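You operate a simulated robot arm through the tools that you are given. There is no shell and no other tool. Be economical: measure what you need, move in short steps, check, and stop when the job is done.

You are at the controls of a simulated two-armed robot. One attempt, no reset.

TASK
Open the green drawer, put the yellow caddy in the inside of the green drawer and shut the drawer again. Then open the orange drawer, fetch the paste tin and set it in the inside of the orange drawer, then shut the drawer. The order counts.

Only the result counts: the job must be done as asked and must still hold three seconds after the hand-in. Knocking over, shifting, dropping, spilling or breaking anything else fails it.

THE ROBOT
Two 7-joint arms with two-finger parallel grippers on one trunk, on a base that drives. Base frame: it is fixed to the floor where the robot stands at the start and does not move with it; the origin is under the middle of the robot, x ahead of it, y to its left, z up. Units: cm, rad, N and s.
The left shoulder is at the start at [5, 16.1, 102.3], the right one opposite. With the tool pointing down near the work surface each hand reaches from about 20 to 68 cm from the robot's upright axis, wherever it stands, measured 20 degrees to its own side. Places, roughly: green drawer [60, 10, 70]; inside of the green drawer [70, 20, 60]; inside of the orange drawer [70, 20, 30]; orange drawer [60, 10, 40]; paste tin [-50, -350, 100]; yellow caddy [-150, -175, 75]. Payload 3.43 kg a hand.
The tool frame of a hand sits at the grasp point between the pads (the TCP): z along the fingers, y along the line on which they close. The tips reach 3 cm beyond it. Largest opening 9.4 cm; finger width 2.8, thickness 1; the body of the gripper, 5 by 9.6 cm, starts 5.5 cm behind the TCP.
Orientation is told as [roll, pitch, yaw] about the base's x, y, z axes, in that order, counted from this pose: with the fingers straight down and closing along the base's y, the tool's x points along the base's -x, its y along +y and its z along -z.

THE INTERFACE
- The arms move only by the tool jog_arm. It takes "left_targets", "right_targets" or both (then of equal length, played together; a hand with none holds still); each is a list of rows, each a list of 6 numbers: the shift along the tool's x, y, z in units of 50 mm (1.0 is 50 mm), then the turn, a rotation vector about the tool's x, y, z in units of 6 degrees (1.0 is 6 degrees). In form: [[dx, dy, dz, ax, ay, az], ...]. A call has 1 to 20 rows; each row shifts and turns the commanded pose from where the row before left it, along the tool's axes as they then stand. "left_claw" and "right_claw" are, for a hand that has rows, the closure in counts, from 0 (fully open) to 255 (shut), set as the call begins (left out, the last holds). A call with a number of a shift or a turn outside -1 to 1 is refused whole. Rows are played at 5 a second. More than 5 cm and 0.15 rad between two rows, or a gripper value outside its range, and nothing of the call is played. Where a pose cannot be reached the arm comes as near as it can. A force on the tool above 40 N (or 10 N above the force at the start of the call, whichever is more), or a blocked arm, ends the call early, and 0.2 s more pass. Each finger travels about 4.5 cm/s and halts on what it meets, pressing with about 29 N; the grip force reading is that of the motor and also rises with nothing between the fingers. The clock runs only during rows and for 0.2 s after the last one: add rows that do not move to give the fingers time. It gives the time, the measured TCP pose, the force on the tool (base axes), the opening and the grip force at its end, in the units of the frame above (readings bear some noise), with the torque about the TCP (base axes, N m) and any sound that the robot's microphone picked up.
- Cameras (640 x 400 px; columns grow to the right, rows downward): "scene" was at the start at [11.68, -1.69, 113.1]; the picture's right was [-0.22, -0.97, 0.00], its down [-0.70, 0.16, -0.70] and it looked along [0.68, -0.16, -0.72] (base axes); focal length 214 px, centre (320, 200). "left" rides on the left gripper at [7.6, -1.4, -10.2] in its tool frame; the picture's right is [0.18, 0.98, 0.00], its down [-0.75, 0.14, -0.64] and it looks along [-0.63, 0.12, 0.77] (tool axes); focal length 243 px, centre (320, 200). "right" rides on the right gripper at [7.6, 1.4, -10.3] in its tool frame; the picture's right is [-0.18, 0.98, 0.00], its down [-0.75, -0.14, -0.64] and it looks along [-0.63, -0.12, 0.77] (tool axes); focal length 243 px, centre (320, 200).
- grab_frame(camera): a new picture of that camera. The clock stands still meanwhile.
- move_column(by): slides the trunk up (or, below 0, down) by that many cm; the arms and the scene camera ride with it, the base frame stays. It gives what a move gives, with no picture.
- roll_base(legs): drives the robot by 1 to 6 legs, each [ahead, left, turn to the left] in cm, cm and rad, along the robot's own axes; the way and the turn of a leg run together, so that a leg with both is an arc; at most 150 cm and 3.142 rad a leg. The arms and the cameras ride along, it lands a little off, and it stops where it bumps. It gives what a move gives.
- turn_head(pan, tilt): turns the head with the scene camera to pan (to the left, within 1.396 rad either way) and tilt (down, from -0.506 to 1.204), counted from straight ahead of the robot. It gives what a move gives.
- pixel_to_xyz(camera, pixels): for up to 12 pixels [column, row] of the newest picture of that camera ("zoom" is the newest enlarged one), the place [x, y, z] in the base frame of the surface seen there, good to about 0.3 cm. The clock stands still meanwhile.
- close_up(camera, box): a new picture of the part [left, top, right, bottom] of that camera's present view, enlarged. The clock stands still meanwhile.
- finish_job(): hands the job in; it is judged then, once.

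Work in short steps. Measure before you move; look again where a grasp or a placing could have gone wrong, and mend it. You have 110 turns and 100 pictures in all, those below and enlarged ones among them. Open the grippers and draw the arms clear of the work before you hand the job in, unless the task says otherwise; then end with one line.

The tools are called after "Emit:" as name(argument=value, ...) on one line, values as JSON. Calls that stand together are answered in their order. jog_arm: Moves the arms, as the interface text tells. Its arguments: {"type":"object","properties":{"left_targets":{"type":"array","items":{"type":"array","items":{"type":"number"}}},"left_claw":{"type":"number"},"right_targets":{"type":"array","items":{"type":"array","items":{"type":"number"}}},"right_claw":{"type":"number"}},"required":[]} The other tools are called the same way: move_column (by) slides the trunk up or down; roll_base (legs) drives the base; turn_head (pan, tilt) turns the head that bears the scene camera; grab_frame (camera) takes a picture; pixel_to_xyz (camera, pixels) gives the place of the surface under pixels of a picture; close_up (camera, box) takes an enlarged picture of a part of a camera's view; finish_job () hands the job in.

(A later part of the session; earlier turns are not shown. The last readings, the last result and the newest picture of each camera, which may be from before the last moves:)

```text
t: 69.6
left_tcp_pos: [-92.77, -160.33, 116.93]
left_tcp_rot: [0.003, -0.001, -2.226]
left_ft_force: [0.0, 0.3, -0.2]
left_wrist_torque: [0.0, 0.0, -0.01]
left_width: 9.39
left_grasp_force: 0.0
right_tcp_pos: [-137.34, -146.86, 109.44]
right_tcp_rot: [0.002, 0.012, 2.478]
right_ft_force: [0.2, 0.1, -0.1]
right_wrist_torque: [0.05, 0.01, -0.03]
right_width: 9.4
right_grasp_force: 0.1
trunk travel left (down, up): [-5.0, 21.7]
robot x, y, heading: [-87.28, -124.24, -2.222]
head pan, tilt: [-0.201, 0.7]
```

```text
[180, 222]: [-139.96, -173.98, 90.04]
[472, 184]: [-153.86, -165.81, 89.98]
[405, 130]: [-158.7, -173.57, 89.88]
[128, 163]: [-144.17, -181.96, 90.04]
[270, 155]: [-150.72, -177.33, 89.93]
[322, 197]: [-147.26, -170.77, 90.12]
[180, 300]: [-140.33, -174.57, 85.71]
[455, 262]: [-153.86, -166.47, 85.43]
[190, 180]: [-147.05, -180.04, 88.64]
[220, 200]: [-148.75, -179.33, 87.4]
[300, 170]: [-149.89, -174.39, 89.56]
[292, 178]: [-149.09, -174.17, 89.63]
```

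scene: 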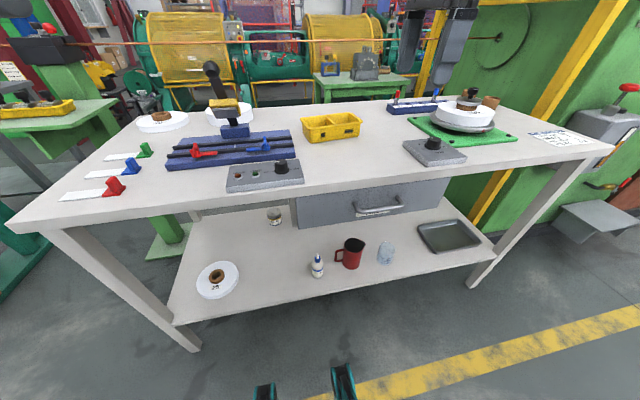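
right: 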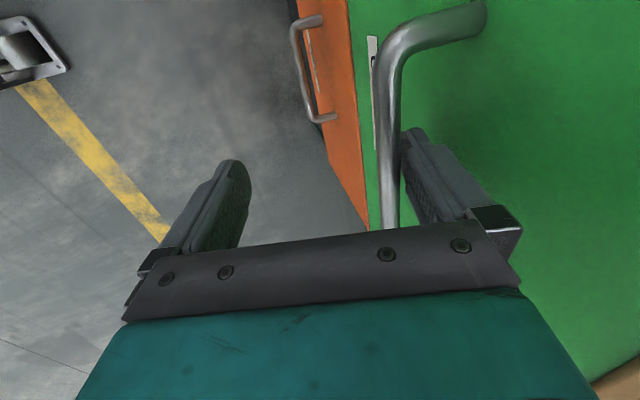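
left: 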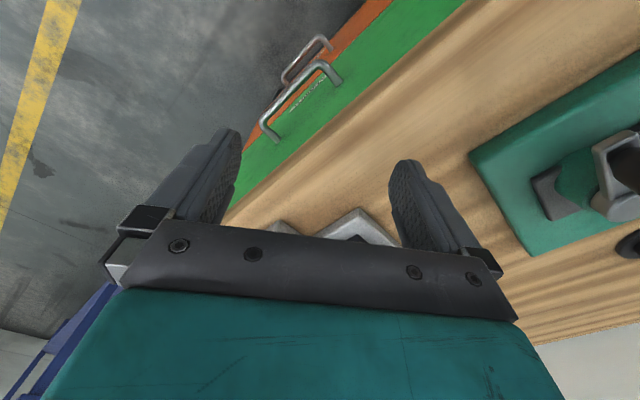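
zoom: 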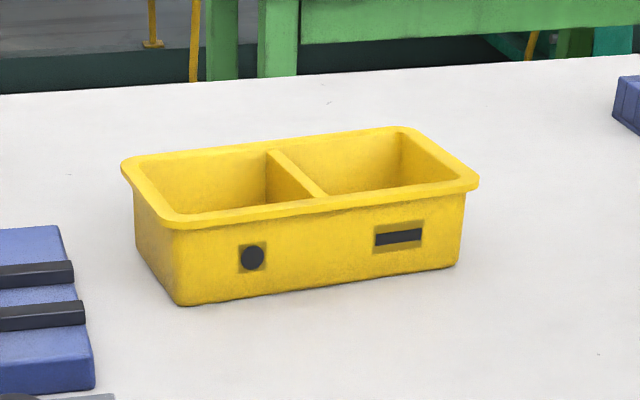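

The caddy's cross divider at its centre (-149.2,-173.9, top z≈89.7) is an ideal grip; rim width 9 is too tight. Yaw the hand so it closes along the caddy's long axis, and roll 18 cm closer.

Emit:
jog_arm(right_targets=[[0, 0, 0, 0, 0, -1], [0, 0, 0, 0, 0, -1], [0, 0, 0, 0, 0, -1], [0, 0, 0, 0, 0, -1], [0, 0, 0, 0, 0, -1], [0, 0, 0, 0, 0, -1], [0, 0, 0, 0, 0, -1], [0, 0, 0, 0, 0, -1], [0, 0, 0, 0, 0, -1], [0, 0, 0, 0, 0, -1], [0, 0, 0, 0, 0, -1], [0, 0, 0, 0, 0, -1], [0, 0, 0, 0, 0, -1], [0, 0, 0, 0, 0, -1], [0, 0, 0, 0, 0, -1], [0, 0, 0, 0, 0, -1], [0, 0, 0, 0, 0, -0.25]])

Emit:
roll_base(legs=[[18, 2, 0]])

```text
t: 73.2
left_tcp_pos: [-92.8, -160.36, 116.93]
left_tcp_rot: [-0.001, -0.002, -2.227]
left_ft_force: [-0.2, 0.5, 0.6]
left_wrist_torque: [0.0, -0.01, 0.02]
left_width: 9.39
left_grasp_force: 0.0
right_tcp_pos: [-137.25, -146.73, 109.48]
right_tcp_rot: [0.013, -0.001, -2.103]
right_ft_force: [-1.0, 1.0, -0.3]
right_wrist_torque: [0.01, 0.02, 0.01]
right_width: 9.41
right_grasp_force: 0.1
trunk travel left (down, up): [-5.0, 21.7]
robot x, y, heading: [-87.52, -123.46, -2.225]
head pan, tilt: [-0.201, 0.7]
```

```text
t: 74.8
left_tcp_pos: [-101.99, -176.19, 116.95]
left_tcp_rot: [0.002, -0.002, -2.223]
left_ft_force: [0.4, -0.4, -0.1]
left_wrist_torque: [-0.02, -0.01, -0.01]
left_width: 9.38
left_grasp_force: 0.1
right_tcp_pos: [-146.54, -162.58, 109.63]
right_tcp_rot: [0.013, -0.001, -2.098]
right_ft_force: [-0.6, -0.3, 0.4]
right_wrist_torque: [0.01, 0.02, -0.01]
right_width: 9.38
right_grasp_force: 0.0
trunk travel left (down, up): [-5.0, 21.7]
robot x, y, heading: [-96.87, -139.45, -2.221]
head pan, tilt: [-0.201, 0.7]
```

Move over the divider and lower to z≈97, then verify with the wrist camera.

Emit:
jog_arm(right_targets=[[-0.74, 0.225, 0, 0, 0, 0], [-0.74, 0.225, 0, 0, 0, 0], [-0.74, 0.225, 0, 0, 0, 0], [0, 0, 1, 0, 0, 0], [0, 0, 1, 0, 0, 0], [0, 0, 0.5, 0, 0, 0], [0, 0, 0, 0, 0, 0]])

Emit:
grab_frame(camera="right")

Emit:
close_up(camera="scene", box=[280, 40, 500, 180])

```text
t: 76.4
left_tcp_pos: [-102.02, -176.01, 116.97]
left_tcp_rot: [0.002, -0.001, -2.223]
left_ft_force: [-0.4, -0.4, -0.5]
left_wrist_torque: [0.01, -0.01, -0.03]
left_width: 9.41
left_grasp_force: 0.0
right_tcp_pos: [-148.48, -173.32, 96.82]
right_tcp_rot: [0.011, -0.003, -2.096]
right_ft_force: [0.0, 0.2, -0.3]
right_wrist_torque: [0.0, -0.01, 0.02]
right_width: 9.37
right_grasp_force: 0.2
right hand out of reach, approached as far as the arm can: row 3
trunk travel left (down, up): [-5.0, 21.7]
robot x, y, heading: [-97.08, -139.18, -2.217]
head pan, tilt: [-0.201, 0.7]
```

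```text
77 pictures are left
```

right: 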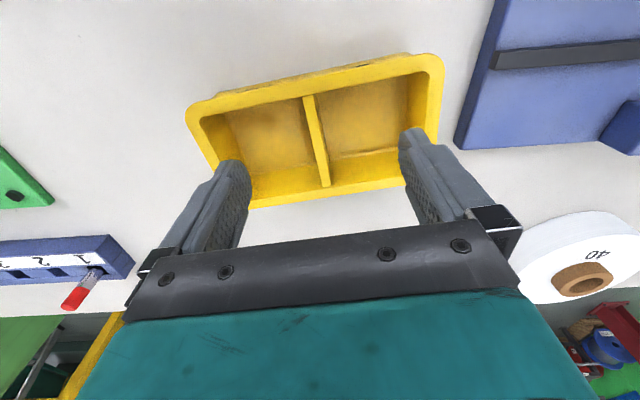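

```text
2.86 times, centred on (390, 110) of scene
```

zoom: 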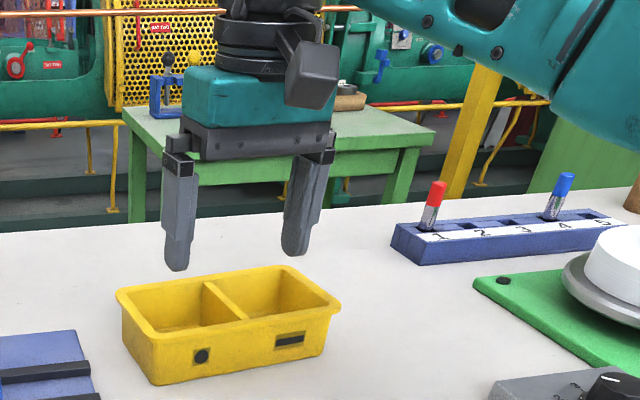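

Emit:
pixel_to_xyz(camera="right", pixels=[[310, 105], [317, 140], [324, 180], [205, 110], [425, 70], [260, 200], [380, 184]])

```text
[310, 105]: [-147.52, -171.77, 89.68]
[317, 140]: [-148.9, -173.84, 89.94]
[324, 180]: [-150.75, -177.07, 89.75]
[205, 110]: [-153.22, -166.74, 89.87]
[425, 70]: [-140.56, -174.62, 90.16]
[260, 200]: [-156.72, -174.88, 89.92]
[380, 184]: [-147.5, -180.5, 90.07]
```

Divider is aligned within 0.1 cm in the closing direction but 1.2 cm farther; roll 1.5 cm forward, descend to z≈89 and close.

Emit:
roll_base(legs=[[1.5, 0, 0]])

Emit:
jog_arm(right_targets=[[0, 0, 0.52, 0, 0, 0], [0, 0, 0.52, 0, 0, 0], [0, 0, 0.52, 0, 0, 0], [0, 0, 0, 0, 0, 0]])

Emit:
grab_frame(camera="right")

```text
t: 77.1
left_tcp_pos: [-102.92, -177.39, 116.86]
left_tcp_rot: [0.003, -0.002, -2.223]
left_ft_force: [-0.5, -0.6, 0.8]
left_wrist_torque: [0.0, 0.02, 0.03]
left_width: 9.41
left_grasp_force: 0.1
right_tcp_pos: [-149.31, -174.65, 96.85]
right_tcp_rot: [0.012, -0.002, -2.099]
right_ft_force: [0.5, -0.8, -0.8]
right_wrist_torque: [-0.01, 0.0, 0.02]
right_width: 9.4
right_grasp_force: 0.0
trunk travel left (down, up): [-5.0, 21.7]
robot x, y, heading: [-97.51, -140.39, -2.219]
head pan, tilt: [-0.201, 0.7]
```

```text
t: 78.1
left_tcp_pos: [-102.87, -177.17, 116.94]
left_tcp_rot: [0.002, -0.002, -2.223]
left_ft_force: [-0.5, -0.3, -0.2]
left_wrist_torque: [0.0, 0.01, 0.02]
left_width: 9.43
left_grasp_force: 0.1
right_tcp_pos: [-149.16, -174.83, 89.12]
right_tcp_rot: [0.014, -0.001, -2.098]
right_ft_force: [0.1, 0.0, -0.2]
right_wrist_torque: [-0.03, 0.04, 0.01]
right_width: 9.4
right_grasp_force: 0.1
trunk travel left (down, up): [-5.0, 21.7]
robot x, y, heading: [-97.57, -140.85, -2.223]
head pan, tilt: [-0.201, 0.7]
```

```text
75 pictures are left
```

right: 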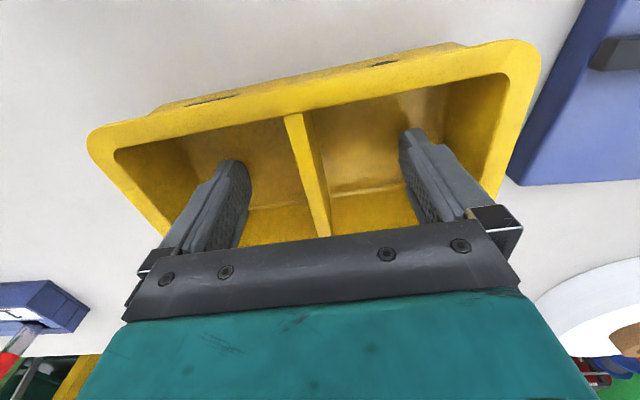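

Both fingers sit in the compartments. Close on the divider.

Emit:
jog_arm(right_targets=[[0, 0, 0, 0, 0, 0], [0, 0, 0, 0, 0, 0], [0, 0, 0, 0, 0, 0], [0, 0, 0, 0, 0, 0], [0, 0, 0, 0, 0, 0], [0, 0, 0, 0, 0, 0], [0, 0, 0, 0, 0, 0], [0, 0, 0, 0, 0, 0]], right_claw=255)

Emit:
jog_arm(right_targets=[[0, 0, -0.4, 0, 0, 0], [0, 0, -0.6, 0, 0, 0], [0, 0, -1, 0, 0, 0], [0, 0, -1, 0, 0, 0], [0, 0, 0, 0, 0, 0]])

Emit:
grab_frame(camera="scene")

```text
t: 79.9
left_tcp_pos: [-103.05, -177.29, 116.9]
left_tcp_rot: [0.001, -0.001, -2.223]
left_ft_force: [0.2, 0.3, 0.5]
left_wrist_torque: [0.0, 0.0, -0.02]
left_width: 9.38
left_grasp_force: 0.0
right_tcp_pos: [-149.31, -174.7, 89.14]
right_tcp_rot: [0.011, -0.003, -2.097]
right_ft_force: [-1.2, 0.1, 0.6]
right_wrist_torque: [0.03, 0.02, 0.06]
right_width: 1.2
right_grasp_force: 29.0
trunk travel left (down, up): [-5.0, 21.7]
robot x, y, heading: [-97.99, -140.71, -2.213]
head pan, tilt: [-0.201, 0.7]
```

```text
t: 81.1
left_tcp_pos: [-102.96, -177.21, 116.89]
left_tcp_rot: [0.003, -0.002, -2.221]
left_ft_force: [-0.6, -0.2, 0.0]
left_wrist_torque: [0.0, -0.02, 0.0]
left_width: 9.39
left_grasp_force: 0.2
right_tcp_pos: [-149.17, -174.57, 104.15]
right_tcp_rot: [0.011, -0.002, -2.098]
right_ft_force: [0.0, 0.0, -2.0]
right_wrist_torque: [0.01, 0.02, 0.01]
right_width: 1.16
right_grasp_force: 29.4
trunk travel left (down, up): [-5.0, 21.7]
robot x, y, heading: [-97.62, -140.7, -2.217]
head pan, tilt: [-0.201, 0.7]
```

```text
74 pictures are left
```

scene: 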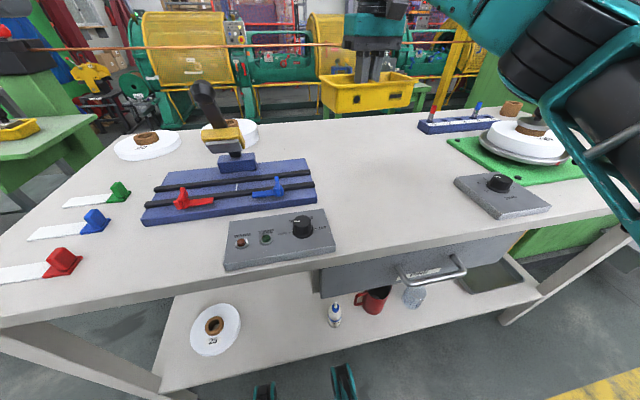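

Caddy is held (force ~2 N, width 1.2). Back off 60 cm, draw the hand in a bit, turn right 3.138 to face the drawers, and shift.

Emit:
roll_base(legs=[[-60, 0, 0]])

Emit:
jog_arm(right_targets=[[0.85, 0.1, 0, 0, 0, 0], [0.85, 0.1, 0, 0, 0, 0], [0, 0, 0, 0, 0, 0]])

Emit:
roll_base(legs=[[0, 0, -3.138]])

Emit:
grab_frame(camera="scene")

```text
t: 84.5
left_tcp_pos: [-67.14, -129.94, 116.89]
left_tcp_rot: [0.002, -0.003, -2.223]
left_ft_force: [-1.1, -0.7, -0.4]
left_wrist_torque: [-0.01, -0.02, -0.01]
left_width: 9.39
left_grasp_force: 0.1
right_tcp_pos: [-113.33, -127.14, 104.08]
right_tcp_rot: [0.014, -0.003, -2.095]
right_ft_force: [0.2, 0.3, -0.5]
right_wrist_torque: [-0.04, 0.0, 0.03]
right_width: 1.19
right_grasp_force: 28.6
trunk travel left (down, up): [-5.0, 21.7]
robot x, y, heading: [-62.13, -92.94, -2.218]
head pan, tilt: [-0.201, 0.7]
```

```text
t: 85.3
left_tcp_pos: [-67.03, -129.92, 116.96]
left_tcp_rot: [0.002, -0.002, -2.222]
left_ft_force: [1.0, -0.3, -0.2]
left_wrist_torque: [0.02, 0.0, 0.02]
left_width: 9.4
left_grasp_force: 0.1
right_tcp_pos: [-108.29, -120.47, 103.86]
right_tcp_rot: [0.011, -0.003, -2.098]
right_ft_force: [-0.1, -0.3, -2.0]
right_wrist_torque: [0.01, 0.01, 0.01]
right_width: 1.21
right_grasp_force: 28.8
trunk travel left (down, up): [-5.0, 21.7]
robot x, y, heading: [-62.22, -93.48, -2.21]
head pan, tilt: [-0.201, 0.7]
```

```text
t: 93.0
left_tcp_pos: [-58.18, -56.58, 116.94]
left_tcp_rot: [0.002, -0.004, 0.952]
left_ft_force: [0.1, -0.9, 0.6]
left_wrist_torque: [-0.04, -0.03, 0.01]
left_width: 9.4
left_grasp_force: 0.1
right_tcp_pos: [-16.6, -64.71, 104.05]
right_tcp_rot: [0.013, -0.002, 1.078]
right_ft_force: [0.3, -0.4, -1.8]
right_wrist_torque: [-0.04, 0.01, -0.02]
right_width: 1.18
right_grasp_force: 28.9
trunk travel left (down, up): [-5.0, 21.7]
robot x, y, heading: [-61.91, -93.33, 0.956]
head pan, tilt: [-0.201, 0.7]
```

```text
73 pictures are left
```

scene: 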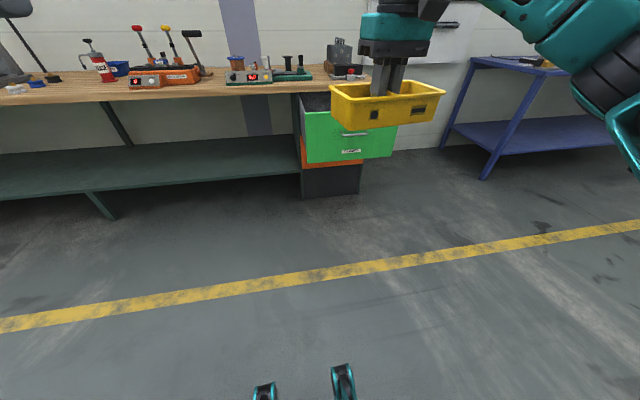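

Correct heading, shift right 13.5 and approach 45 cm, then measure the drawer interior.

Emit:
roll_base(legs=[[0, -13.5, -0.03], [45, 0, 0]])

Emit:
turn_head(pan=-0.15, tilt=0.7)

Emit:
grab_frame(camera="scene")

```text
t: 96.6
left_tcp_pos: [-18.68, -28.41, 116.87]
left_tcp_rot: [0.003, -0.002, 0.924]
left_ft_force: [0.4, 0.3, -0.5]
left_wrist_torque: [0.03, 0.0, 0.01]
left_width: 9.4
left_grasp_force: 0.2
right_tcp_pos: [22.54, -37.59, 103.89]
right_tcp_rot: [0.012, -0.002, 1.048]
right_ft_force: [-0.6, -0.8, -0.1]
right_wrist_torque: [-0.03, 0.04, -0.01]
right_width: 1.22
right_grasp_force: 28.7
trunk travel left (down, up): [-5.0, 21.7]
robot x, y, heading: [-23.81, -64.74, 0.929]
head pan, tilt: [-0.201, 0.7]
```

```text
t: 97.2
left_tcp_pos: [-18.76, -28.46, 117.02]
left_tcp_rot: [0.0, -0.001, 0.922]
left_ft_force: [-1.7, 0.1, -0.3]
left_wrist_torque: [0.02, -0.02, -0.01]
left_width: 9.36
left_grasp_force: 0.1
right_tcp_pos: [22.6, -37.69, 104.02]
right_tcp_rot: [0.01, -0.001, 1.049]
right_ft_force: [-0.5, -0.1, -1.2]
right_wrist_torque: [-0.01, 0.02, 0.03]
right_width: 1.2
right_grasp_force: 28.5
trunk travel left (down, up): [-5.0, 21.7]
robot x, y, heading: [-23.58, -64.78, 0.93]
head pan, tilt: [-0.15, 0.7]
```

```text
72 pictures are left
```

scene: 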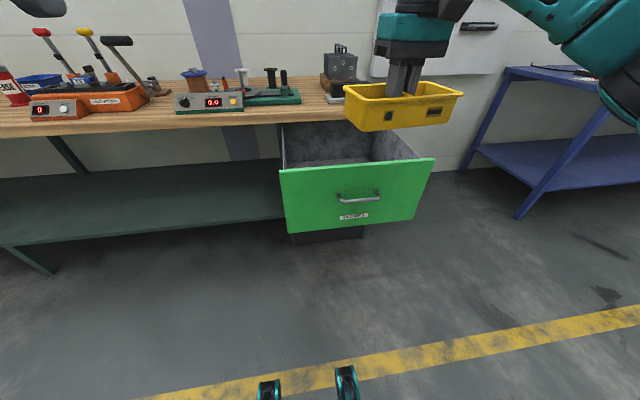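

Emit:
pixel_to_xyz(camera="scene", pixels=[[284, 172], [428, 161], [360, 199], [300, 155], [330, 150], [340, 145], [320, 164], [395, 148], [360, 163], [287, 145]])

```text
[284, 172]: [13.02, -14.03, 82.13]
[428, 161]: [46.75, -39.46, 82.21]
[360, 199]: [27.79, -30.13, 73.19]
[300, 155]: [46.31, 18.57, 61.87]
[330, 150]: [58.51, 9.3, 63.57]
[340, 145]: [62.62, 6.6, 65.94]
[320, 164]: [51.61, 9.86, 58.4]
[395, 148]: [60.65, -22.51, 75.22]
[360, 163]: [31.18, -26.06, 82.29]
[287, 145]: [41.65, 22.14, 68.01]
```

Drawer front top z 82, floor ≈58, centre lateral matches my hand. Roll 28 cm in, lower the trunk 5, extend the hand to f≈16 above the drawer.

Emit:
roll_base(legs=[[28, 0, 0]])

Emit:
jog_arm(right_targets=[[-0.45, 0, 0, 0, 0, 0], [-0.45, 0, 0, 0, 0, 0], [0, 0, 0.5, 0, 0, 0], [0, 0, 0, 0, 0, 0]])

Emit:
move_column(by=-4.9)

Emit:
grab_frame(camera="scene")

```text
t: 99.2
left_tcp_pos: [-1.4, -5.8, 116.94]
left_tcp_rot: [0.0, -0.003, 0.917]
left_ft_force: [-0.1, -1.1, 0.4]
left_wrist_torque: [-0.01, -0.02, -0.01]
left_width: 9.37
left_grasp_force: 0.0
right_tcp_pos: [39.71, -15.42, 103.91]
right_tcp_rot: [0.012, -0.001, 1.042]
right_ft_force: [0.3, 0.0, -1.4]
right_wrist_torque: [0.0, -0.02, 0.0]
right_width: 1.18
right_grasp_force: 29.4
trunk travel left (down, up): [-5.0, 21.7]
robot x, y, heading: [-6.82, -42.16, 0.922]
head pan, tilt: [-0.15, 0.7]
```

```text
t: 100.2
left_tcp_pos: [-1.37, -5.89, 116.88]
left_tcp_rot: [0.001, -0.004, 0.919]
left_ft_force: [-0.1, 0.5, -0.2]
left_wrist_torque: [-0.02, -0.01, 0.03]
left_width: 9.38
left_grasp_force: 0.1
right_tcp_pos: [41.85, -11.21, 101.43]
right_tcp_rot: [0.012, -0.004, 1.043]
right_ft_force: [-0.3, -0.3, -1.7]
right_wrist_torque: [0.03, 0.01, 0.01]
right_width: 1.22
right_grasp_force: 28.4
trunk travel left (down, up): [-5.0, 21.7]
robot x, y, heading: [-6.61, -41.94, 0.921]
head pan, tilt: [-0.15, 0.7]
```

```text
t: 101.1
left_tcp_pos: [-1.41, -5.89, 112.01]
left_tcp_rot: [0.002, -0.003, 0.917]
left_ft_force: [0.0, -0.7, 0.6]
left_wrist_torque: [-0.01, -0.03, -0.03]
left_width: 9.4
left_grasp_force: 0.1
right_tcp_pos: [42.01, -11.31, 96.65]
right_tcp_rot: [0.013, -0.003, 1.043]
right_ft_force: [1.2, -0.4, -1.3]
right_wrist_torque: [0.02, 0.02, 0.01]
right_width: 1.21
right_grasp_force: 28.5
trunk travel left (down, up): [-0.1, 26.6]
robot x, y, heading: [-6.76, -42.36, 0.918]
head pan, tilt: [-0.15, 0.7]
```

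```text
71 pictures are left
```

scene: 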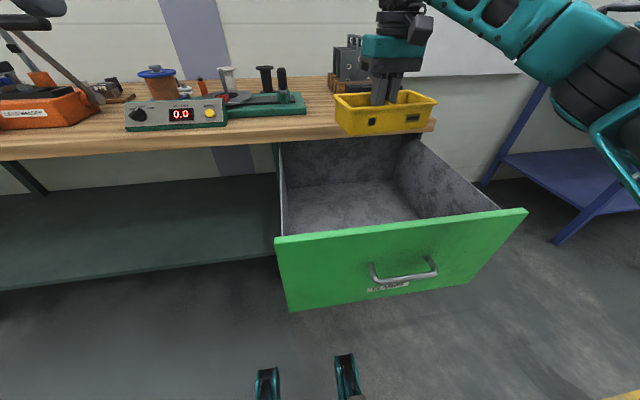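

Hand at f=16.3, l=−40.3, good. Descend 25 cm, then look.

Emit:
jog_arm(right_targets=[[0, 0, 1, 0, 0, 0], [0, 0, 1, 0, 0, 0], [0, 0, 1, 0, 0, 0], [0, 0, 1, 0, 0, 0], [0, 0, 1, 0, 0, 0], [0, 0, 0, 0, 0, 0]])

Emit:
grab_frame(camera="scene")

```text
t: 102.5
left_tcp_pos: [-1.49, -5.94, 112.02]
left_tcp_rot: [0.002, -0.001, 0.918]
left_ft_force: [-0.1, -0.2, -0.7]
left_wrist_torque: [-0.01, -0.01, 0.01]
left_width: 9.38
left_grasp_force: 0.0
right_tcp_pos: [42.13, -11.27, 71.55]
right_tcp_rot: [0.013, -0.004, 1.042]
right_ft_force: [0.9, -0.1, -0.5]
right_wrist_torque: [0.03, 0.03, -0.01]
right_width: 1.17
right_grasp_force: 29.3
trunk travel left (down, up): [-0.1, 26.6]
robot x, y, heading: [-6.64, -41.99, 0.92]
head pan, tilt: [-0.15, 0.7]
```

```text
70 pictures are left
```

scene: 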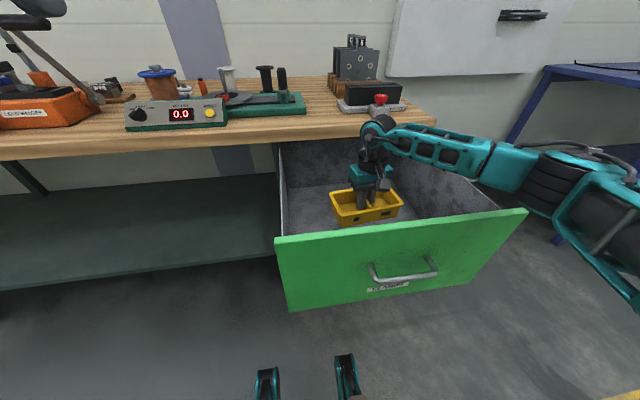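

Check forearm height over the drawer's right wall and the floor height.

Emit:
pixel_to_xyz(camera="scene", pixels=[[430, 150], [470, 165], [520, 175], [550, 210], [470, 188], [495, 205], [310, 195], [340, 230], [350, 224]])

```text
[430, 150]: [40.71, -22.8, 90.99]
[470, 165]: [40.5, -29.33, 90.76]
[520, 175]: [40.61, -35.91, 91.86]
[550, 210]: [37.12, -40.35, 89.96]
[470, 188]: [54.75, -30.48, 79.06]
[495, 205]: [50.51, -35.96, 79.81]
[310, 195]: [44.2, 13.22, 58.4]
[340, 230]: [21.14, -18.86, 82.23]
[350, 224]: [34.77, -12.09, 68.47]
```

The forearm would meet the drawer front at full depth; a higher shoulder makes the forearm slope down steeply. I raise the column 18 cm and descend the same amount, then recheck.

Emit:
move_column(by=18)

Emit:
jog_arm(right_targets=[[0, 0, 0.9, 0, 0, 0], [0, 0, 0.9, 0, 0, 0], [0, 0, 0.9, 0, 0, 0], [0, 0, 0.9, 0, 0, 0], [0, 0, 0, 0, 0, 0]])

Emit:
grab_frame(camera="scene")

```text
t: 104.5
left_tcp_pos: [-1.41, -5.92, 130.03]
left_tcp_rot: [0.0, -0.002, 0.917]
left_ft_force: [0.0, -0.2, 0.7]
left_wrist_torque: [0.0, 0.01, -0.03]
left_width: 9.4
left_grasp_force: 0.1
right_tcp_pos: [42.18, -11.1, 89.54]
right_tcp_rot: [0.011, -0.002, 1.041]
right_ft_force: [-0.2, 0.1, -1.5]
right_wrist_torque: [0.03, 0.01, -0.01]
right_width: 1.18
right_grasp_force: 28.8
trunk travel left (down, up): [-18.1, 8.6]
robot x, y, heading: [-6.66, -42.23, 0.924]
head pan, tilt: [-0.15, 0.7]
```

```text
t: 105.7
left_tcp_pos: [-1.44, -5.9, 130.18]
left_tcp_rot: [0.002, -0.001, 0.919]
left_ft_force: [0.2, -0.6, 0.2]
left_wrist_torque: [0.02, 0.0, 0.02]
left_width: 9.41
left_grasp_force: 0.2
right_tcp_pos: [41.71, -11.27, 71.43]
right_tcp_rot: [0.012, -0.002, 1.043]
right_ft_force: [-0.8, 0.1, -0.2]
right_wrist_torque: [-0.02, 0.0, 0.02]
right_width: 1.16
right_grasp_force: 29.7
trunk travel left (down, up): [-18.1, 8.6]
robot x, y, heading: [-6.29, -42.22, 0.915]
head pan, tilt: [-0.15, 0.7]
```

```text
69 pictures are left
```

scene: 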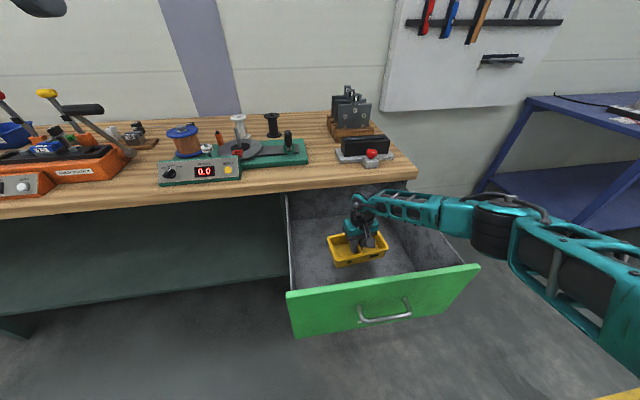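

Emit:
pixel_to_xyz(camera="scene", pixels=[[400, 210], [430, 215], [455, 220], [490, 235], [520, 225], [430, 235], [470, 240], [330, 245], [560, 260]])

```text
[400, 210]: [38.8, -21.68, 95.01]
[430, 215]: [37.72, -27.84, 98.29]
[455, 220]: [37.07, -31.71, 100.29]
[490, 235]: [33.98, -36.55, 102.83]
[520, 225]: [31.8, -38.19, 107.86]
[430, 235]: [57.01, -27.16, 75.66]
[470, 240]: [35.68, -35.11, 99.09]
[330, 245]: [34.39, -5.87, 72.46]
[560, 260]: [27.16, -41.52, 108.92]
```

Now the forearm clears the drawer by ~15 cm. Descend 8 cm more, then the last bit gently.

Emit:
jog_arm(right_targets=[[0, 0, 0.8, 0, 0, 0], [0, 0, 0.6, 0, 0, 0], [0, 0, 0.2, 0, 0, 0], [0, 0, 0, 0, 0, 0]])

Emit:
jog_arm(right_targets=[[0, 0, 0.08, 0, 0, 0], [0, 0, 0.06, 0, 0, 0], [0, 0, 0, 0, 0, 0]])

Emit:
grab_frame(camera="scene")

```text
t: 106.7
left_tcp_pos: [-1.46, -5.78, 130.0]
left_tcp_rot: [0.0, -0.002, 0.919]
left_ft_force: [-0.8, 0.5, -0.1]
left_wrist_torque: [-0.01, 0.0, -0.01]
left_width: 9.41
left_grasp_force: 0.1
right_tcp_pos: [41.77, -11.15, 63.38]
right_tcp_rot: [0.014, -0.002, 1.042]
right_ft_force: [0.4, 0.1, -1.2]
right_wrist_torque: [-0.02, -0.02, 0.01]
right_width: 1.18
right_grasp_force: 29.4
trunk travel left (down, up): [-18.1, 8.6]
robot x, y, heading: [-6.67, -42.41, 0.921]
head pan, tilt: [-0.15, 0.7]
```

```text
t: 107.5
left_tcp_pos: [-1.43, -5.82, 129.94]
left_tcp_rot: [0.001, -0.002, 0.917]
left_ft_force: [-0.7, -0.1, -0.1]
left_wrist_torque: [0.0, 0.0, 0.0]
left_width: 9.4
left_grasp_force: 0.1
right_tcp_pos: [41.76, -11.04, 62.86]
right_tcp_rot: [0.012, -0.005, 1.042]
right_ft_force: [0.4, 0.5, -1.9]
right_wrist_torque: [-0.03, -0.03, 0.03]
right_width: 1.17
right_grasp_force: 28.6
trunk travel left (down, up): [-18.1, 8.6]
robot x, y, heading: [-6.35, -42.46, 0.923]
head pan, tilt: [-0.15, 0.7]
```

```text
68 pictures are left
```

scene: 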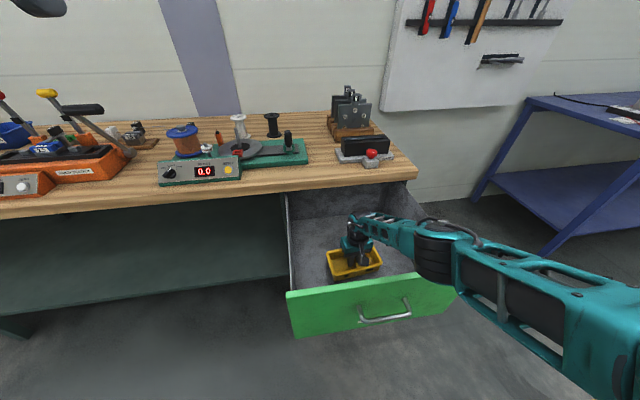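

Not yet touching (−1.9 N). Lower another ~1 cm in small steps.

Emit:
jog_arm(right_targets=[[0, 0, 0.05, 0, 0, 0], [0, 0, 0.05, 0, 0, 0], [0, 0, 0, 0, 0, 0]])

Emit:
close_up(camera="scene", box=[270, 180, 480, 320])

```text
t: 108.3
left_tcp_pos: [-1.35, -5.84, 129.94]
left_tcp_rot: [0.001, -0.001, 0.918]
left_ft_force: [-0.4, -0.5, 0.4]
left_wrist_torque: [0.0, -0.01, 0.02]
left_width: 9.43
left_grasp_force: 0.0
right_tcp_pos: [41.6, -11.17, 62.47]
right_tcp_rot: [0.012, -0.004, 1.042]
right_ft_force: [-0.5, 0.5, -0.5]
right_wrist_torque: [0.01, -0.01, 0.02]
right_width: 1.23
right_grasp_force: 28.9
trunk travel left (down, up): [-18.1, 8.6]
robot x, y, heading: [-6.89, -42.52, 0.92]
head pan, tilt: [-0.15, 0.7]
```

```text
2.86 times, centred on (375, 250) of scene
```

zoom: 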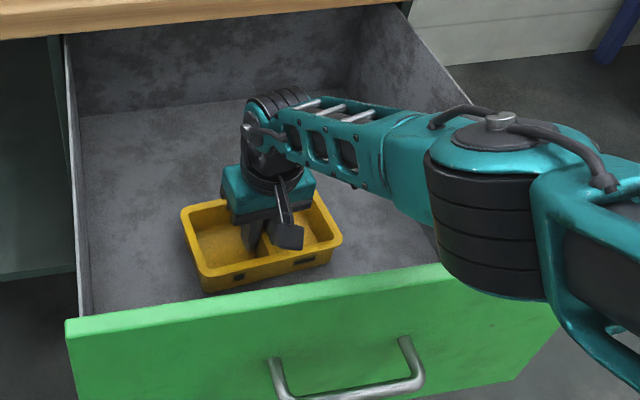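

Emit:
jog_arm(right_targets=[[0, 0, 0.04, 0, 0, 0], [0, 0, 0.04, 0, 0, 0], [0, 0, 0, 0, 0, 0]])

```text
t: 109.1
left_tcp_pos: [-1.38, -5.85, 130.02]
left_tcp_rot: [-0.001, -0.001, 0.919]
left_ft_force: [0.8, 1.2, 0.2]
left_wrist_torque: [0.0, -0.01, -0.02]
left_width: 9.42
left_grasp_force: 0.1
right_tcp_pos: [41.55, -11.21, 62.44]
right_tcp_rot: [0.012, -0.004, 1.042]
right_ft_force: [0.3, 0.6, -0.2]
right_wrist_torque: [-0.06, -0.04, -0.03]
right_width: 1.21
right_grasp_force: 28.7
right hand out of reach, approached as far as the arm can: row 1
trunk travel left (down, up): [-18.1, 8.6]
robot x, y, heading: [-6.39, -42.36, 0.918]
head pan, tilt: [-0.15, 0.7]
```

The arm is at its reach limit; lower the column 0.4 cm to feel for the floor.

Emit:
move_column(by=-0.4)

```text
t: 109.7
left_tcp_pos: [-1.63, -5.99, 129.63]
left_tcp_rot: [-0.001, -0.007, 0.919]
left_ft_force: [0.1, -0.6, 0.9]
left_wrist_torque: [-0.02, 0.03, 0.04]
left_width: 9.4
left_grasp_force: 0.1
right_tcp_pos: [41.74, -11.16, 62.36]
right_tcp_rot: [0.012, -0.01, 1.039]
right_ft_force: [1.0, 1.2, 20.4]
right_wrist_torque: [-0.17, 0.04, 0.01]
right_width: 1.23
right_grasp_force: 29.5
trunk travel left (down, up): [-17.7, 9.0]
robot x, y, heading: [-6.78, -42.5, 0.919]
head pan, tilt: [-0.15, 0.7]
```

Floor contact. Open fully, then lift straight out.

Emit:
jog_arm(right_targets=[[0, 0, -0.04, 0, 0, 0], [0, 0, 0, 0, 0, 0], [0, 0, 0, 0, 0, 0], [0, 0, 0, 0, 0, 0], [0, 0, 0, 0, 0, 0], [0, 0, 0, 0, 0, 0]], right_claw=0)

Emit:
jog_arm(right_targets=[[0, 0, -0.6, 0, 0, 0], [0, 0, -1, 0, 0, 0], [0, 0, -1, 0, 0, 0], [0, 0, -1, 0, 0, 0], [0, 0, -1, 0, 0, 0], [0, 0, -1, 0, 0, 0], [0, 0, 0, 0, 0, 0]])

Emit:
grab_frame(camera="scene")

```text
t: 111.1
left_tcp_pos: [-1.4, -5.85, 129.67]
left_tcp_rot: [0.0, -0.003, 0.918]
left_ft_force: [0.2, 0.4, 0.4]
left_wrist_torque: [0.01, -0.04, -0.03]
left_width: 9.42
left_grasp_force: 0.0
right_tcp_pos: [41.63, -11.11, 62.11]
right_tcp_rot: [0.012, -0.003, 1.041]
right_ft_force: [-0.2, -0.5, 0.7]
right_wrist_torque: [0.02, -0.02, -0.01]
right_width: 9.41
right_grasp_force: 0.1
trunk travel left (down, up): [-17.7, 9.0]
robot x, y, heading: [-6.76, -42.51, 0.921]
head pan, tilt: [-0.15, 0.7]
```

```text
t: 112.7
left_tcp_pos: [-1.41, -5.85, 129.65]
left_tcp_rot: [0.0, -0.001, 0.919]
left_ft_force: [-0.8, 1.1, 0.5]
left_wrist_torque: [0.01, -0.05, 0.01]
left_width: 9.4
left_grasp_force: 0.2
right_tcp_pos: [41.8, -11.55, 90.38]
right_tcp_rot: [0.014, -0.002, 1.042]
right_ft_force: [0.1, 0.4, 0.1]
right_wrist_torque: [-0.01, 0.04, 0.0]
right_width: 9.41
right_grasp_force: 0.0
trunk travel left (down, up): [-17.7, 9.0]
robot x, y, heading: [-6.57, -42.93, 0.918]
head pan, tilt: [-0.15, 0.7]
```

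```text
66 pictures are left
```

scene: 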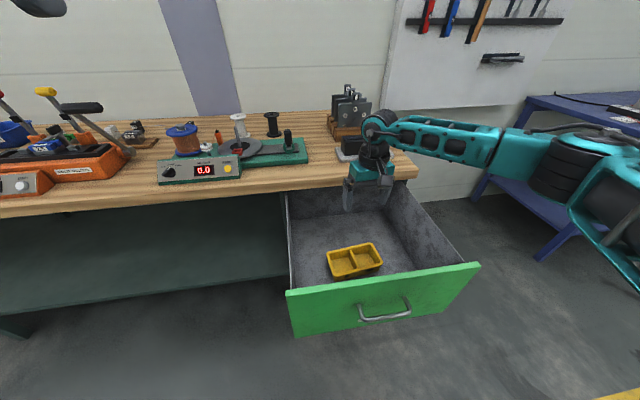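

The caddy sits in the drawer. Back off 30 cm, close the gripper and tilt it 30° forward for pushing the front above the handle.

Emit:
roll_base(legs=[[-30, 0, 0]])

Emit:
jog_arm(right_targets=[[0.5, 0, 0, 0, -1, 0], [0, 0, 0, 0, -1, 0], [0, 0, 0, 0, -1, 0], [0, 0, 0, 0, -1, 0], [0, 0, 0, 0, -1, 0], [0, 0, 0, 0, 0, 0]], right_claw=255)

```text
t: 114.7
left_tcp_pos: [-19.61, -29.72, 129.56]
left_tcp_rot: [-0.002, -0.003, 0.919]
left_ft_force: [0.3, -0.4, -0.2]
left_wrist_torque: [0.01, -0.02, 0.01]
left_width: 9.4
left_grasp_force: 0.0
right_tcp_pos: [23.52, -35.22, 90.36]
right_tcp_rot: [0.012, -0.005, 1.045]
right_ft_force: [0.4, -0.3, -0.4]
right_wrist_torque: [0.01, 0.0, 0.02]
right_width: 9.39
right_grasp_force: 0.0
trunk travel left (down, up): [-17.7, 9.0]
robot x, y, heading: [-24.38, -66.35, 0.922]
head pan, tilt: [-0.15, 0.7]
```

```text
t: 116.1
left_tcp_pos: [-19.65, -29.72, 129.63]
left_tcp_rot: [0.001, -0.002, 0.919]
left_ft_force: [-0.6, -1.0, -0.1]
left_wrist_torque: [-0.02, 0.02, 0.03]
left_width: 9.39
left_grasp_force: 0.0
right_tcp_pos: [22.43, -37.32, 90.33]
right_tcp_rot: [0.014, -0.529, 1.038]
right_ft_force: [-0.7, 0.3, 0.6]
right_wrist_torque: [0.0, -0.02, -0.04]
right_width: 0.0
right_grasp_force: 26.0
trunk travel left (down, up): [-17.7, 9.0]
robot x, y, heading: [-24.99, -66.17, 0.926]
head pan, tilt: [-0.15, 0.7]
```

Lower to z≈80, then push with the base 33 cm first.

Emit:
jog_arm(right_targets=[[0.343, 0, 0.595, 0, 0, 0], [0.343, 0, 0.595, 0, 0, 0], [0.343, 0, 0.595, 0, 0, 0], [0, 0, 0, 0, 0, 0]])

Emit:
roll_base(legs=[[30, 0, 0]])

Emit:
grab_frame(camera="scene")

```text
t: 117.1
left_tcp_pos: [-19.65, -29.74, 129.71]
left_tcp_rot: [0.001, -0.002, 0.92]
left_ft_force: [0.0, -0.7, 0.6]
left_wrist_torque: [-0.03, -0.01, 0.0]
left_width: 9.4
left_grasp_force: 0.0
right_tcp_pos: [22.07, -37.0, 80.07]
right_tcp_rot: [0.014, -0.527, 1.039]
right_ft_force: [0.0, 0.0, -0.2]
right_wrist_torque: [-0.02, 0.02, 0.02]
right_width: 0.0
right_grasp_force: 28.7
trunk travel left (down, up): [-17.7, 9.0]
robot x, y, heading: [-24.75, -65.84, 0.926]
head pan, tilt: [-0.15, 0.7]
```

```text
t: 119.1
left_tcp_pos: [-1.96, -6.0, 129.66]
left_tcp_rot: [0.0, -0.002, 0.925]
left_ft_force: [-0.5, -1.0, -0.3]
left_wrist_torque: [-0.05, 0.04, -0.03]
left_width: 9.4
left_grasp_force: 0.0
right_tcp_pos: [39.92, -13.17, 80.16]
right_tcp_rot: [0.013, -0.528, 1.041]
right_ft_force: [-0.8, 0.2, -0.2]
right_wrist_torque: [0.01, 0.06, -0.02]
right_width: 0.03
right_grasp_force: 28.7
trunk travel left (down, up): [-17.7, 9.0]
robot x, y, heading: [-6.99, -42.27, 0.934]
head pan, tilt: [-0.15, 0.7]
```

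```text
65 pictures are left
```

scene: 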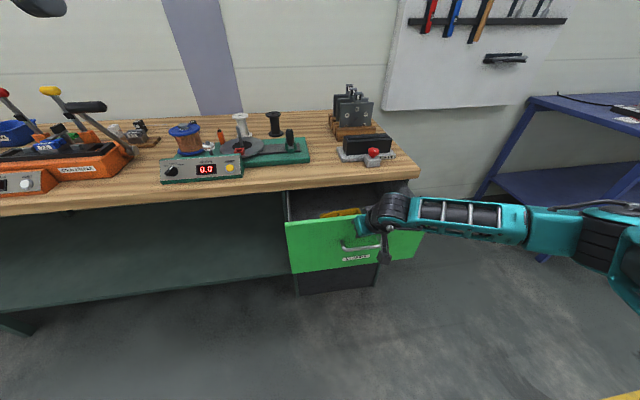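

Works. Push 14 cm more.

Emit:
roll_base(legs=[[14, 0, 0]])

Emit:
grab_frame(camera="scene")

```text
t: 120.5
left_tcp_pos: [6.68, 5.27, 129.59]
left_tcp_rot: [0.002, -0.002, 0.923]
left_ft_force: [-0.1, 0.2, 0.2]
left_wrist_torque: [-0.03, 0.01, -0.02]
left_width: 9.4
left_grasp_force: 0.1
right_tcp_pos: [48.31, -2.14, 79.98]
right_tcp_rot: [0.014, -0.528, 1.039]
right_ft_force: [0.2, -0.4, 0.9]
right_wrist_torque: [0.0, 0.0, -0.02]
right_width: 0.0
right_grasp_force: 29.3
trunk travel left (down, up): [-17.7, 9.0]
robot x, y, heading: [1.45, -31.45, 0.927]
head pan, tilt: [-0.15, 0.7]
```

```text
64 pictures are left
```

scene: 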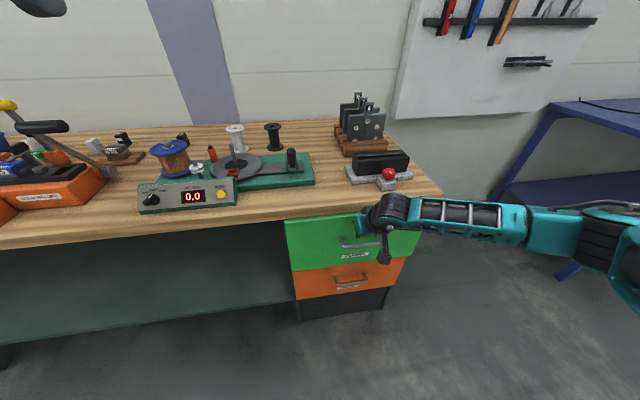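

About 3 cm remain. Push 3 cm by base, then check with arm force.

Emit:
roll_base(legs=[[3, 0, 0]])

Emit:
jog_arm(right_targets=[[-0.09, 0, 0.05, 0, 0, 0], [-0.09, 0, 0.05, 0, 0, 0], [-0.09, 0, 0.05, 0, 0, 0], [-0.09, 0, 0.05, 0, 0, 0]])

Emit:
close_up(camera="scene", box=[260, 190, 460, 320])

```text
t: 121.3
left_tcp_pos: [8.29, 7.68, 129.62]
left_tcp_rot: [0.0, -0.002, 0.924]
left_ft_force: [0.1, 0.6, -0.9]
left_wrist_torque: [-0.04, 0.04, 0.01]
left_width: 9.39
left_grasp_force: 0.1
right_tcp_pos: [50.13, 0.36, 79.91]
right_tcp_rot: [0.014, -0.527, 1.041]
right_ft_force: [0.3, 0.5, -0.5]
right_wrist_torque: [0.0, -0.01, -0.01]
right_width: 0.0
right_grasp_force: 29.0
trunk travel left (down, up): [-17.7, 9.0]
robot x, y, heading: [3.51, -28.79, 0.925]
head pan, tilt: [-0.15, 0.7]
```

```text
t: 122.0
left_tcp_pos: [8.31, 7.43, 129.66]
left_tcp_rot: [-0.001, -0.005, 0.921]
left_ft_force: [0.2, 0.6, -0.5]
left_wrist_torque: [-0.04, 0.04, 0.03]
left_width: 9.38
left_grasp_force: 0.1
right_tcp_pos: [50.19, 0.91, 79.58]
right_tcp_rot: [0.013, -0.505, 1.041]
right_ft_force: [-7.5, -8.8, 3.2]
right_wrist_torque: [-0.07, 0.09, -0.01]
right_width: 0.02
right_grasp_force: 29.2
trunk travel left (down, up): [-17.7, 9.0]
robot x, y, heading: [3.36, -29.13, 0.928]
head pan, tilt: [-0.15, 0.7]
stopped in row 3 (right hand): the force on the tool passed its limit (the readings are from after the stop); the commanded pose is now the measured one
```

```text
3.08 times, centred on (360, 255) of scene
```

zoom: 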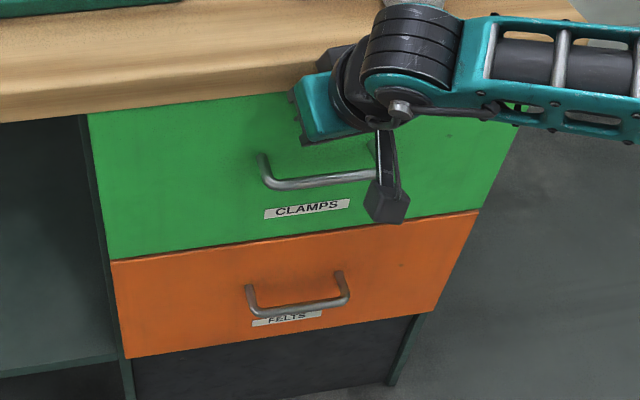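

The drawer is shut firmly (force limit reached). Retreat 30 cm, lower the column, and bring the hand back to the hooking orientation for the orange drawer.

Emit:
roll_base(legs=[[-30, 0, 0]])

Emit:
jog_arm(right_targets=[[0, 0, 0, 0, 1, 0], [0, 0, 0, 0, 1, 0], [0, 0, 0, 0, 1, 0], [0, 0, 0, 0, 1, 0], [0, 0, 0, 0, 0.83, 0], [0, 0, 0, 0, 0, 1], [0, 0, 0, 0, 0, 1], [0, 0, 0, 0, 0, 1], [0, 0, 0, 0, 0, 1], [0, 0, 0, 0, 0, 1], [0, 0, 0, 0, 0, 1], [0, 0, 0, 0, 0, 1], [0, 0, 0, 0, 0, 1]], right_claw=0)

Emit:
jog_arm(right_targets=[[0, 0, 0, 0, 0, 1], [0, 0, 0, 0, 0, 1], [0, 0, 0, 0, 0, 1], [0, 0, 0, 0, 0, 1], [0, 0, 0, 0, 0, 1], [0, 0, 0, 0, 0, 1], [0, 0, 0, 0, 0, 1], [0, 0, 0, 0, 0, 1], [0, 0, 0, -1, 0, 0], [0, 0, 0, -1, 0, 0], [0, 0, 0, -1, 0, 0], [0, 0, 0, 0, 0, 0]])

Emit:
move_column(by=-17.6)

```text
t: 124.1
left_tcp_pos: [-9.41, -15.95, 129.57]
left_tcp_rot: [0.0, -0.005, 0.923]
left_ft_force: [1.0, 0.1, -0.9]
left_wrist_torque: [-0.05, -0.04, -0.01]
left_width: 9.41
left_grasp_force: 0.1
right_tcp_pos: [32.55, -22.44, 79.72]
right_tcp_rot: [0.014, -0.512, 1.04]
right_ft_force: [-1.2, 0.2, 0.0]
right_wrist_torque: [0.01, 0.01, 0.0]
right_width: 0.0
right_grasp_force: 29.0
trunk travel left (down, up): [-17.7, 9.0]
robot x, y, heading: [-14.12, -52.37, 0.93]
head pan, tilt: [-0.15, 0.7]
```

```text
t: 126.9
left_tcp_pos: [-9.31, -15.95, 129.59]
left_tcp_rot: [-0.001, -0.004, 0.923]
left_ft_force: [-0.4, 0.0, -0.4]
left_wrist_torque: [0.02, 0.04, -0.02]
left_width: 9.4
left_grasp_force: 0.1
right_tcp_pos: [32.56, -22.2, 79.66]
right_tcp_rot: [0.013, 0.007, 0.208]
right_ft_force: [1.0, 0.4, 0.6]
right_wrist_torque: [-0.03, -0.01, 0.0]
right_width: 9.41
right_grasp_force: 0.0
trunk travel left (down, up): [-17.7, 9.0]
robot x, y, heading: [-13.89, -52.35, 0.928]
head pan, tilt: [-0.15, 0.7]
```

```text
t: 129.5
left_tcp_pos: [-9.38, -15.98, 129.7]
left_tcp_rot: [0.001, -0.001, 0.922]
left_ft_force: [0.7, 0.7, 1.0]
left_wrist_torque: [0.0, -0.01, 0.02]
left_width: 9.4
left_grasp_force: 0.0
right_tcp_pos: [32.64, -22.27, 79.7]
right_tcp_rot: [0.318, 0.014, -0.627]
right_ft_force: [0.0, -0.2, -0.1]
right_wrist_torque: [0.01, 0.03, 0.0]
right_width: 9.4
right_grasp_force: 0.0
trunk travel left (down, up): [-17.7, 9.0]
robot x, y, heading: [-14.23, -52.64, 0.925]
head pan, tilt: [-0.15, 0.7]
```

```text
t: 131.4
left_tcp_pos: [-9.4, -15.77, 112.06]
left_tcp_rot: [0.0, -0.003, 0.924]
left_ft_force: [-0.2, -0.4, -0.3]
left_wrist_torque: [-0.02, -0.02, -0.04]
left_width: 9.38
left_grasp_force: 0.1
right_tcp_pos: [32.74, -22.29, 62.17]
right_tcp_rot: [0.316, 0.014, -0.626]
right_ft_force: [0.7, 0.6, 0.7]
right_wrist_torque: [-0.02, -0.02, 0.02]
right_width: 9.43
right_grasp_force: 0.1
trunk travel left (down, up): [-0.1, 26.6]
robot x, y, heading: [-14.18, -52.36, 0.928]
head pan, tilt: [-0.15, 0.7]
```

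Lower to z≈52.7 and look at the orange handle with the wrist camera.

Emit:
jog_arm(right_targets=[[0, -0.295, 0.905, 0, 0, 0], [0, -0.295, 0.905, 0, 0, 0], [0, 0, 0, 0, 0, 0]])

Emit:
roll_base(legs=[[17, 0, 0]])

Emit:
grab_frame(camera="right")

Emit:
grab_frame(camera="scene")

```text
t: 132.2
left_tcp_pos: [-9.34, -15.87, 112.04]
left_tcp_rot: [-0.001, -0.002, 0.924]
left_ft_force: [0.7, -0.8, -0.2]
left_wrist_torque: [0.02, 0.02, 0.03]
left_width: 9.37
left_grasp_force: 0.0
right_tcp_pos: [32.34, -22.15, 52.63]
right_tcp_rot: [0.318, 0.012, -0.626]
right_ft_force: [0.3, -1.0, -1.0]
right_wrist_torque: [0.02, -0.01, -0.01]
right_width: 9.41
right_grasp_force: 0.1
trunk travel left (down, up): [-0.1, 26.6]
robot x, y, heading: [-14.26, -52.5, 0.929]
head pan, tilt: [-0.15, 0.7]
```

```text
t: 133.7
left_tcp_pos: [0.68, -2.45, 112.0]
left_tcp_rot: [-0.002, -0.004, 0.928]
left_ft_force: [-0.3, 0.4, 0.1]
left_wrist_torque: [0.0, 0.0, -0.02]
left_width: 9.4
left_grasp_force: 0.1
right_tcp_pos: [42.32, -8.52, 52.73]
right_tcp_rot: [0.317, 0.012, -0.624]
right_ft_force: [0.2, -0.1, -1.1]
right_wrist_torque: [0.02, 0.04, 0.0]
right_width: 9.38
right_grasp_force: 0.0
trunk travel left (down, up): [-0.1, 26.6]
robot x, y, heading: [-4.04, -39.02, 0.931]
head pan, tilt: [-0.15, 0.7]
```

```text
62 pictures are left
```

right: 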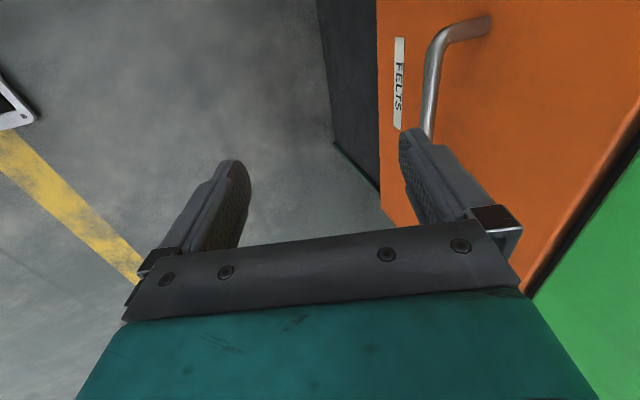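

```text
61 pictures are left
```

scene: 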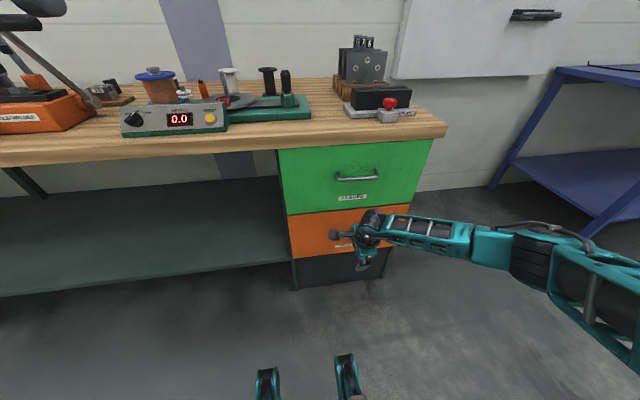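

Emit:
pixel_to_xyz(camera="right", pixels=[[431, 70], [429, 100], [428, 125], [475, 24], [480, 110], [408, 135]])

```text
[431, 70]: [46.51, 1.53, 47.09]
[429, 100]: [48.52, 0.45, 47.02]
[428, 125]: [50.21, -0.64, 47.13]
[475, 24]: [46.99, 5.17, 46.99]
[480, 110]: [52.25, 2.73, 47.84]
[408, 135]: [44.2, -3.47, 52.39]
```

Move 7.1 cm in and 5.9 cm down to hook behind the orange bar.

Emit:
jog_arm(right_targets=[[0, 0.675, 0.22, 0, 0, 0], [0, 0.675, 0.22, 0, 0, 0], [0, -0.183, 0.561, 0, 0, 0], [0, -0.183, 0.561, 0, 0, 0], [0, 0, 0, 0, 0, 0]])

Emit:
grab_frame(camera="right")

```text
t: 134.9
left_tcp_pos: [0.59, -2.46, 112.07]
left_tcp_rot: [0.001, -0.004, 0.927]
left_ft_force: [0.1, -0.4, -0.4]
left_wrist_torque: [-0.04, -0.01, -0.04]
left_width: 9.39
left_grasp_force: 0.0
right_tcp_pos: [46.77, -2.76, 46.56]
right_tcp_rot: [0.318, 0.013, -0.623]
right_ft_force: [-0.4, -0.2, -0.3]
right_wrist_torque: [0.01, -0.05, 0.0]
right_width: 9.41
right_grasp_force: 0.1
trunk travel left (down, up): [-0.1, 26.6]
robot x, y, heading: [-4.23, -39.05, 0.933]
head pan, tilt: [-0.15, 0.7]
```

```text
60 pictures are left
```

right: 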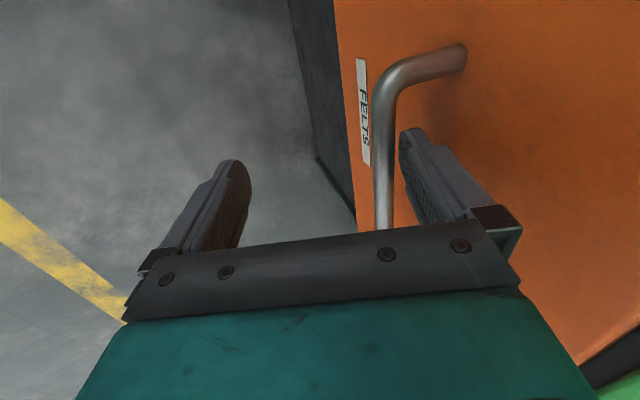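

Hooked. Pull back 37 cm.

Emit:
roll_base(legs=[[-37, 0, 0]])

Emit:
grab_frame(camera="scene")

```text
t: 137.3
left_tcp_pos: [-21.96, -32.57, 112.09]
left_tcp_rot: [0.0, -0.004, 0.933]
left_ft_force: [0.2, -0.8, -0.9]
left_wrist_torque: [0.02, 0.01, -0.02]
left_width: 9.41
left_grasp_force: 0.1
right_tcp_pos: [24.33, -32.67, 46.73]
right_tcp_rot: [0.32, 0.015, -0.618]
right_ft_force: [3.5, 3.8, 1.5]
right_wrist_torque: [0.14, 0.0, -0.08]
right_width: 9.4
right_grasp_force: 0.0
trunk travel left (down, up): [-0.1, 26.6]
robot x, y, heading: [-26.66, -69.46, 0.935]
head pan, tilt: [-0.15, 0.7]
```

```text
59 pictures are left
```

scene: 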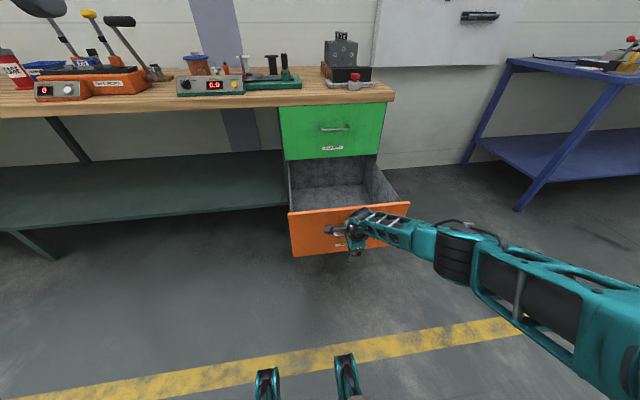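

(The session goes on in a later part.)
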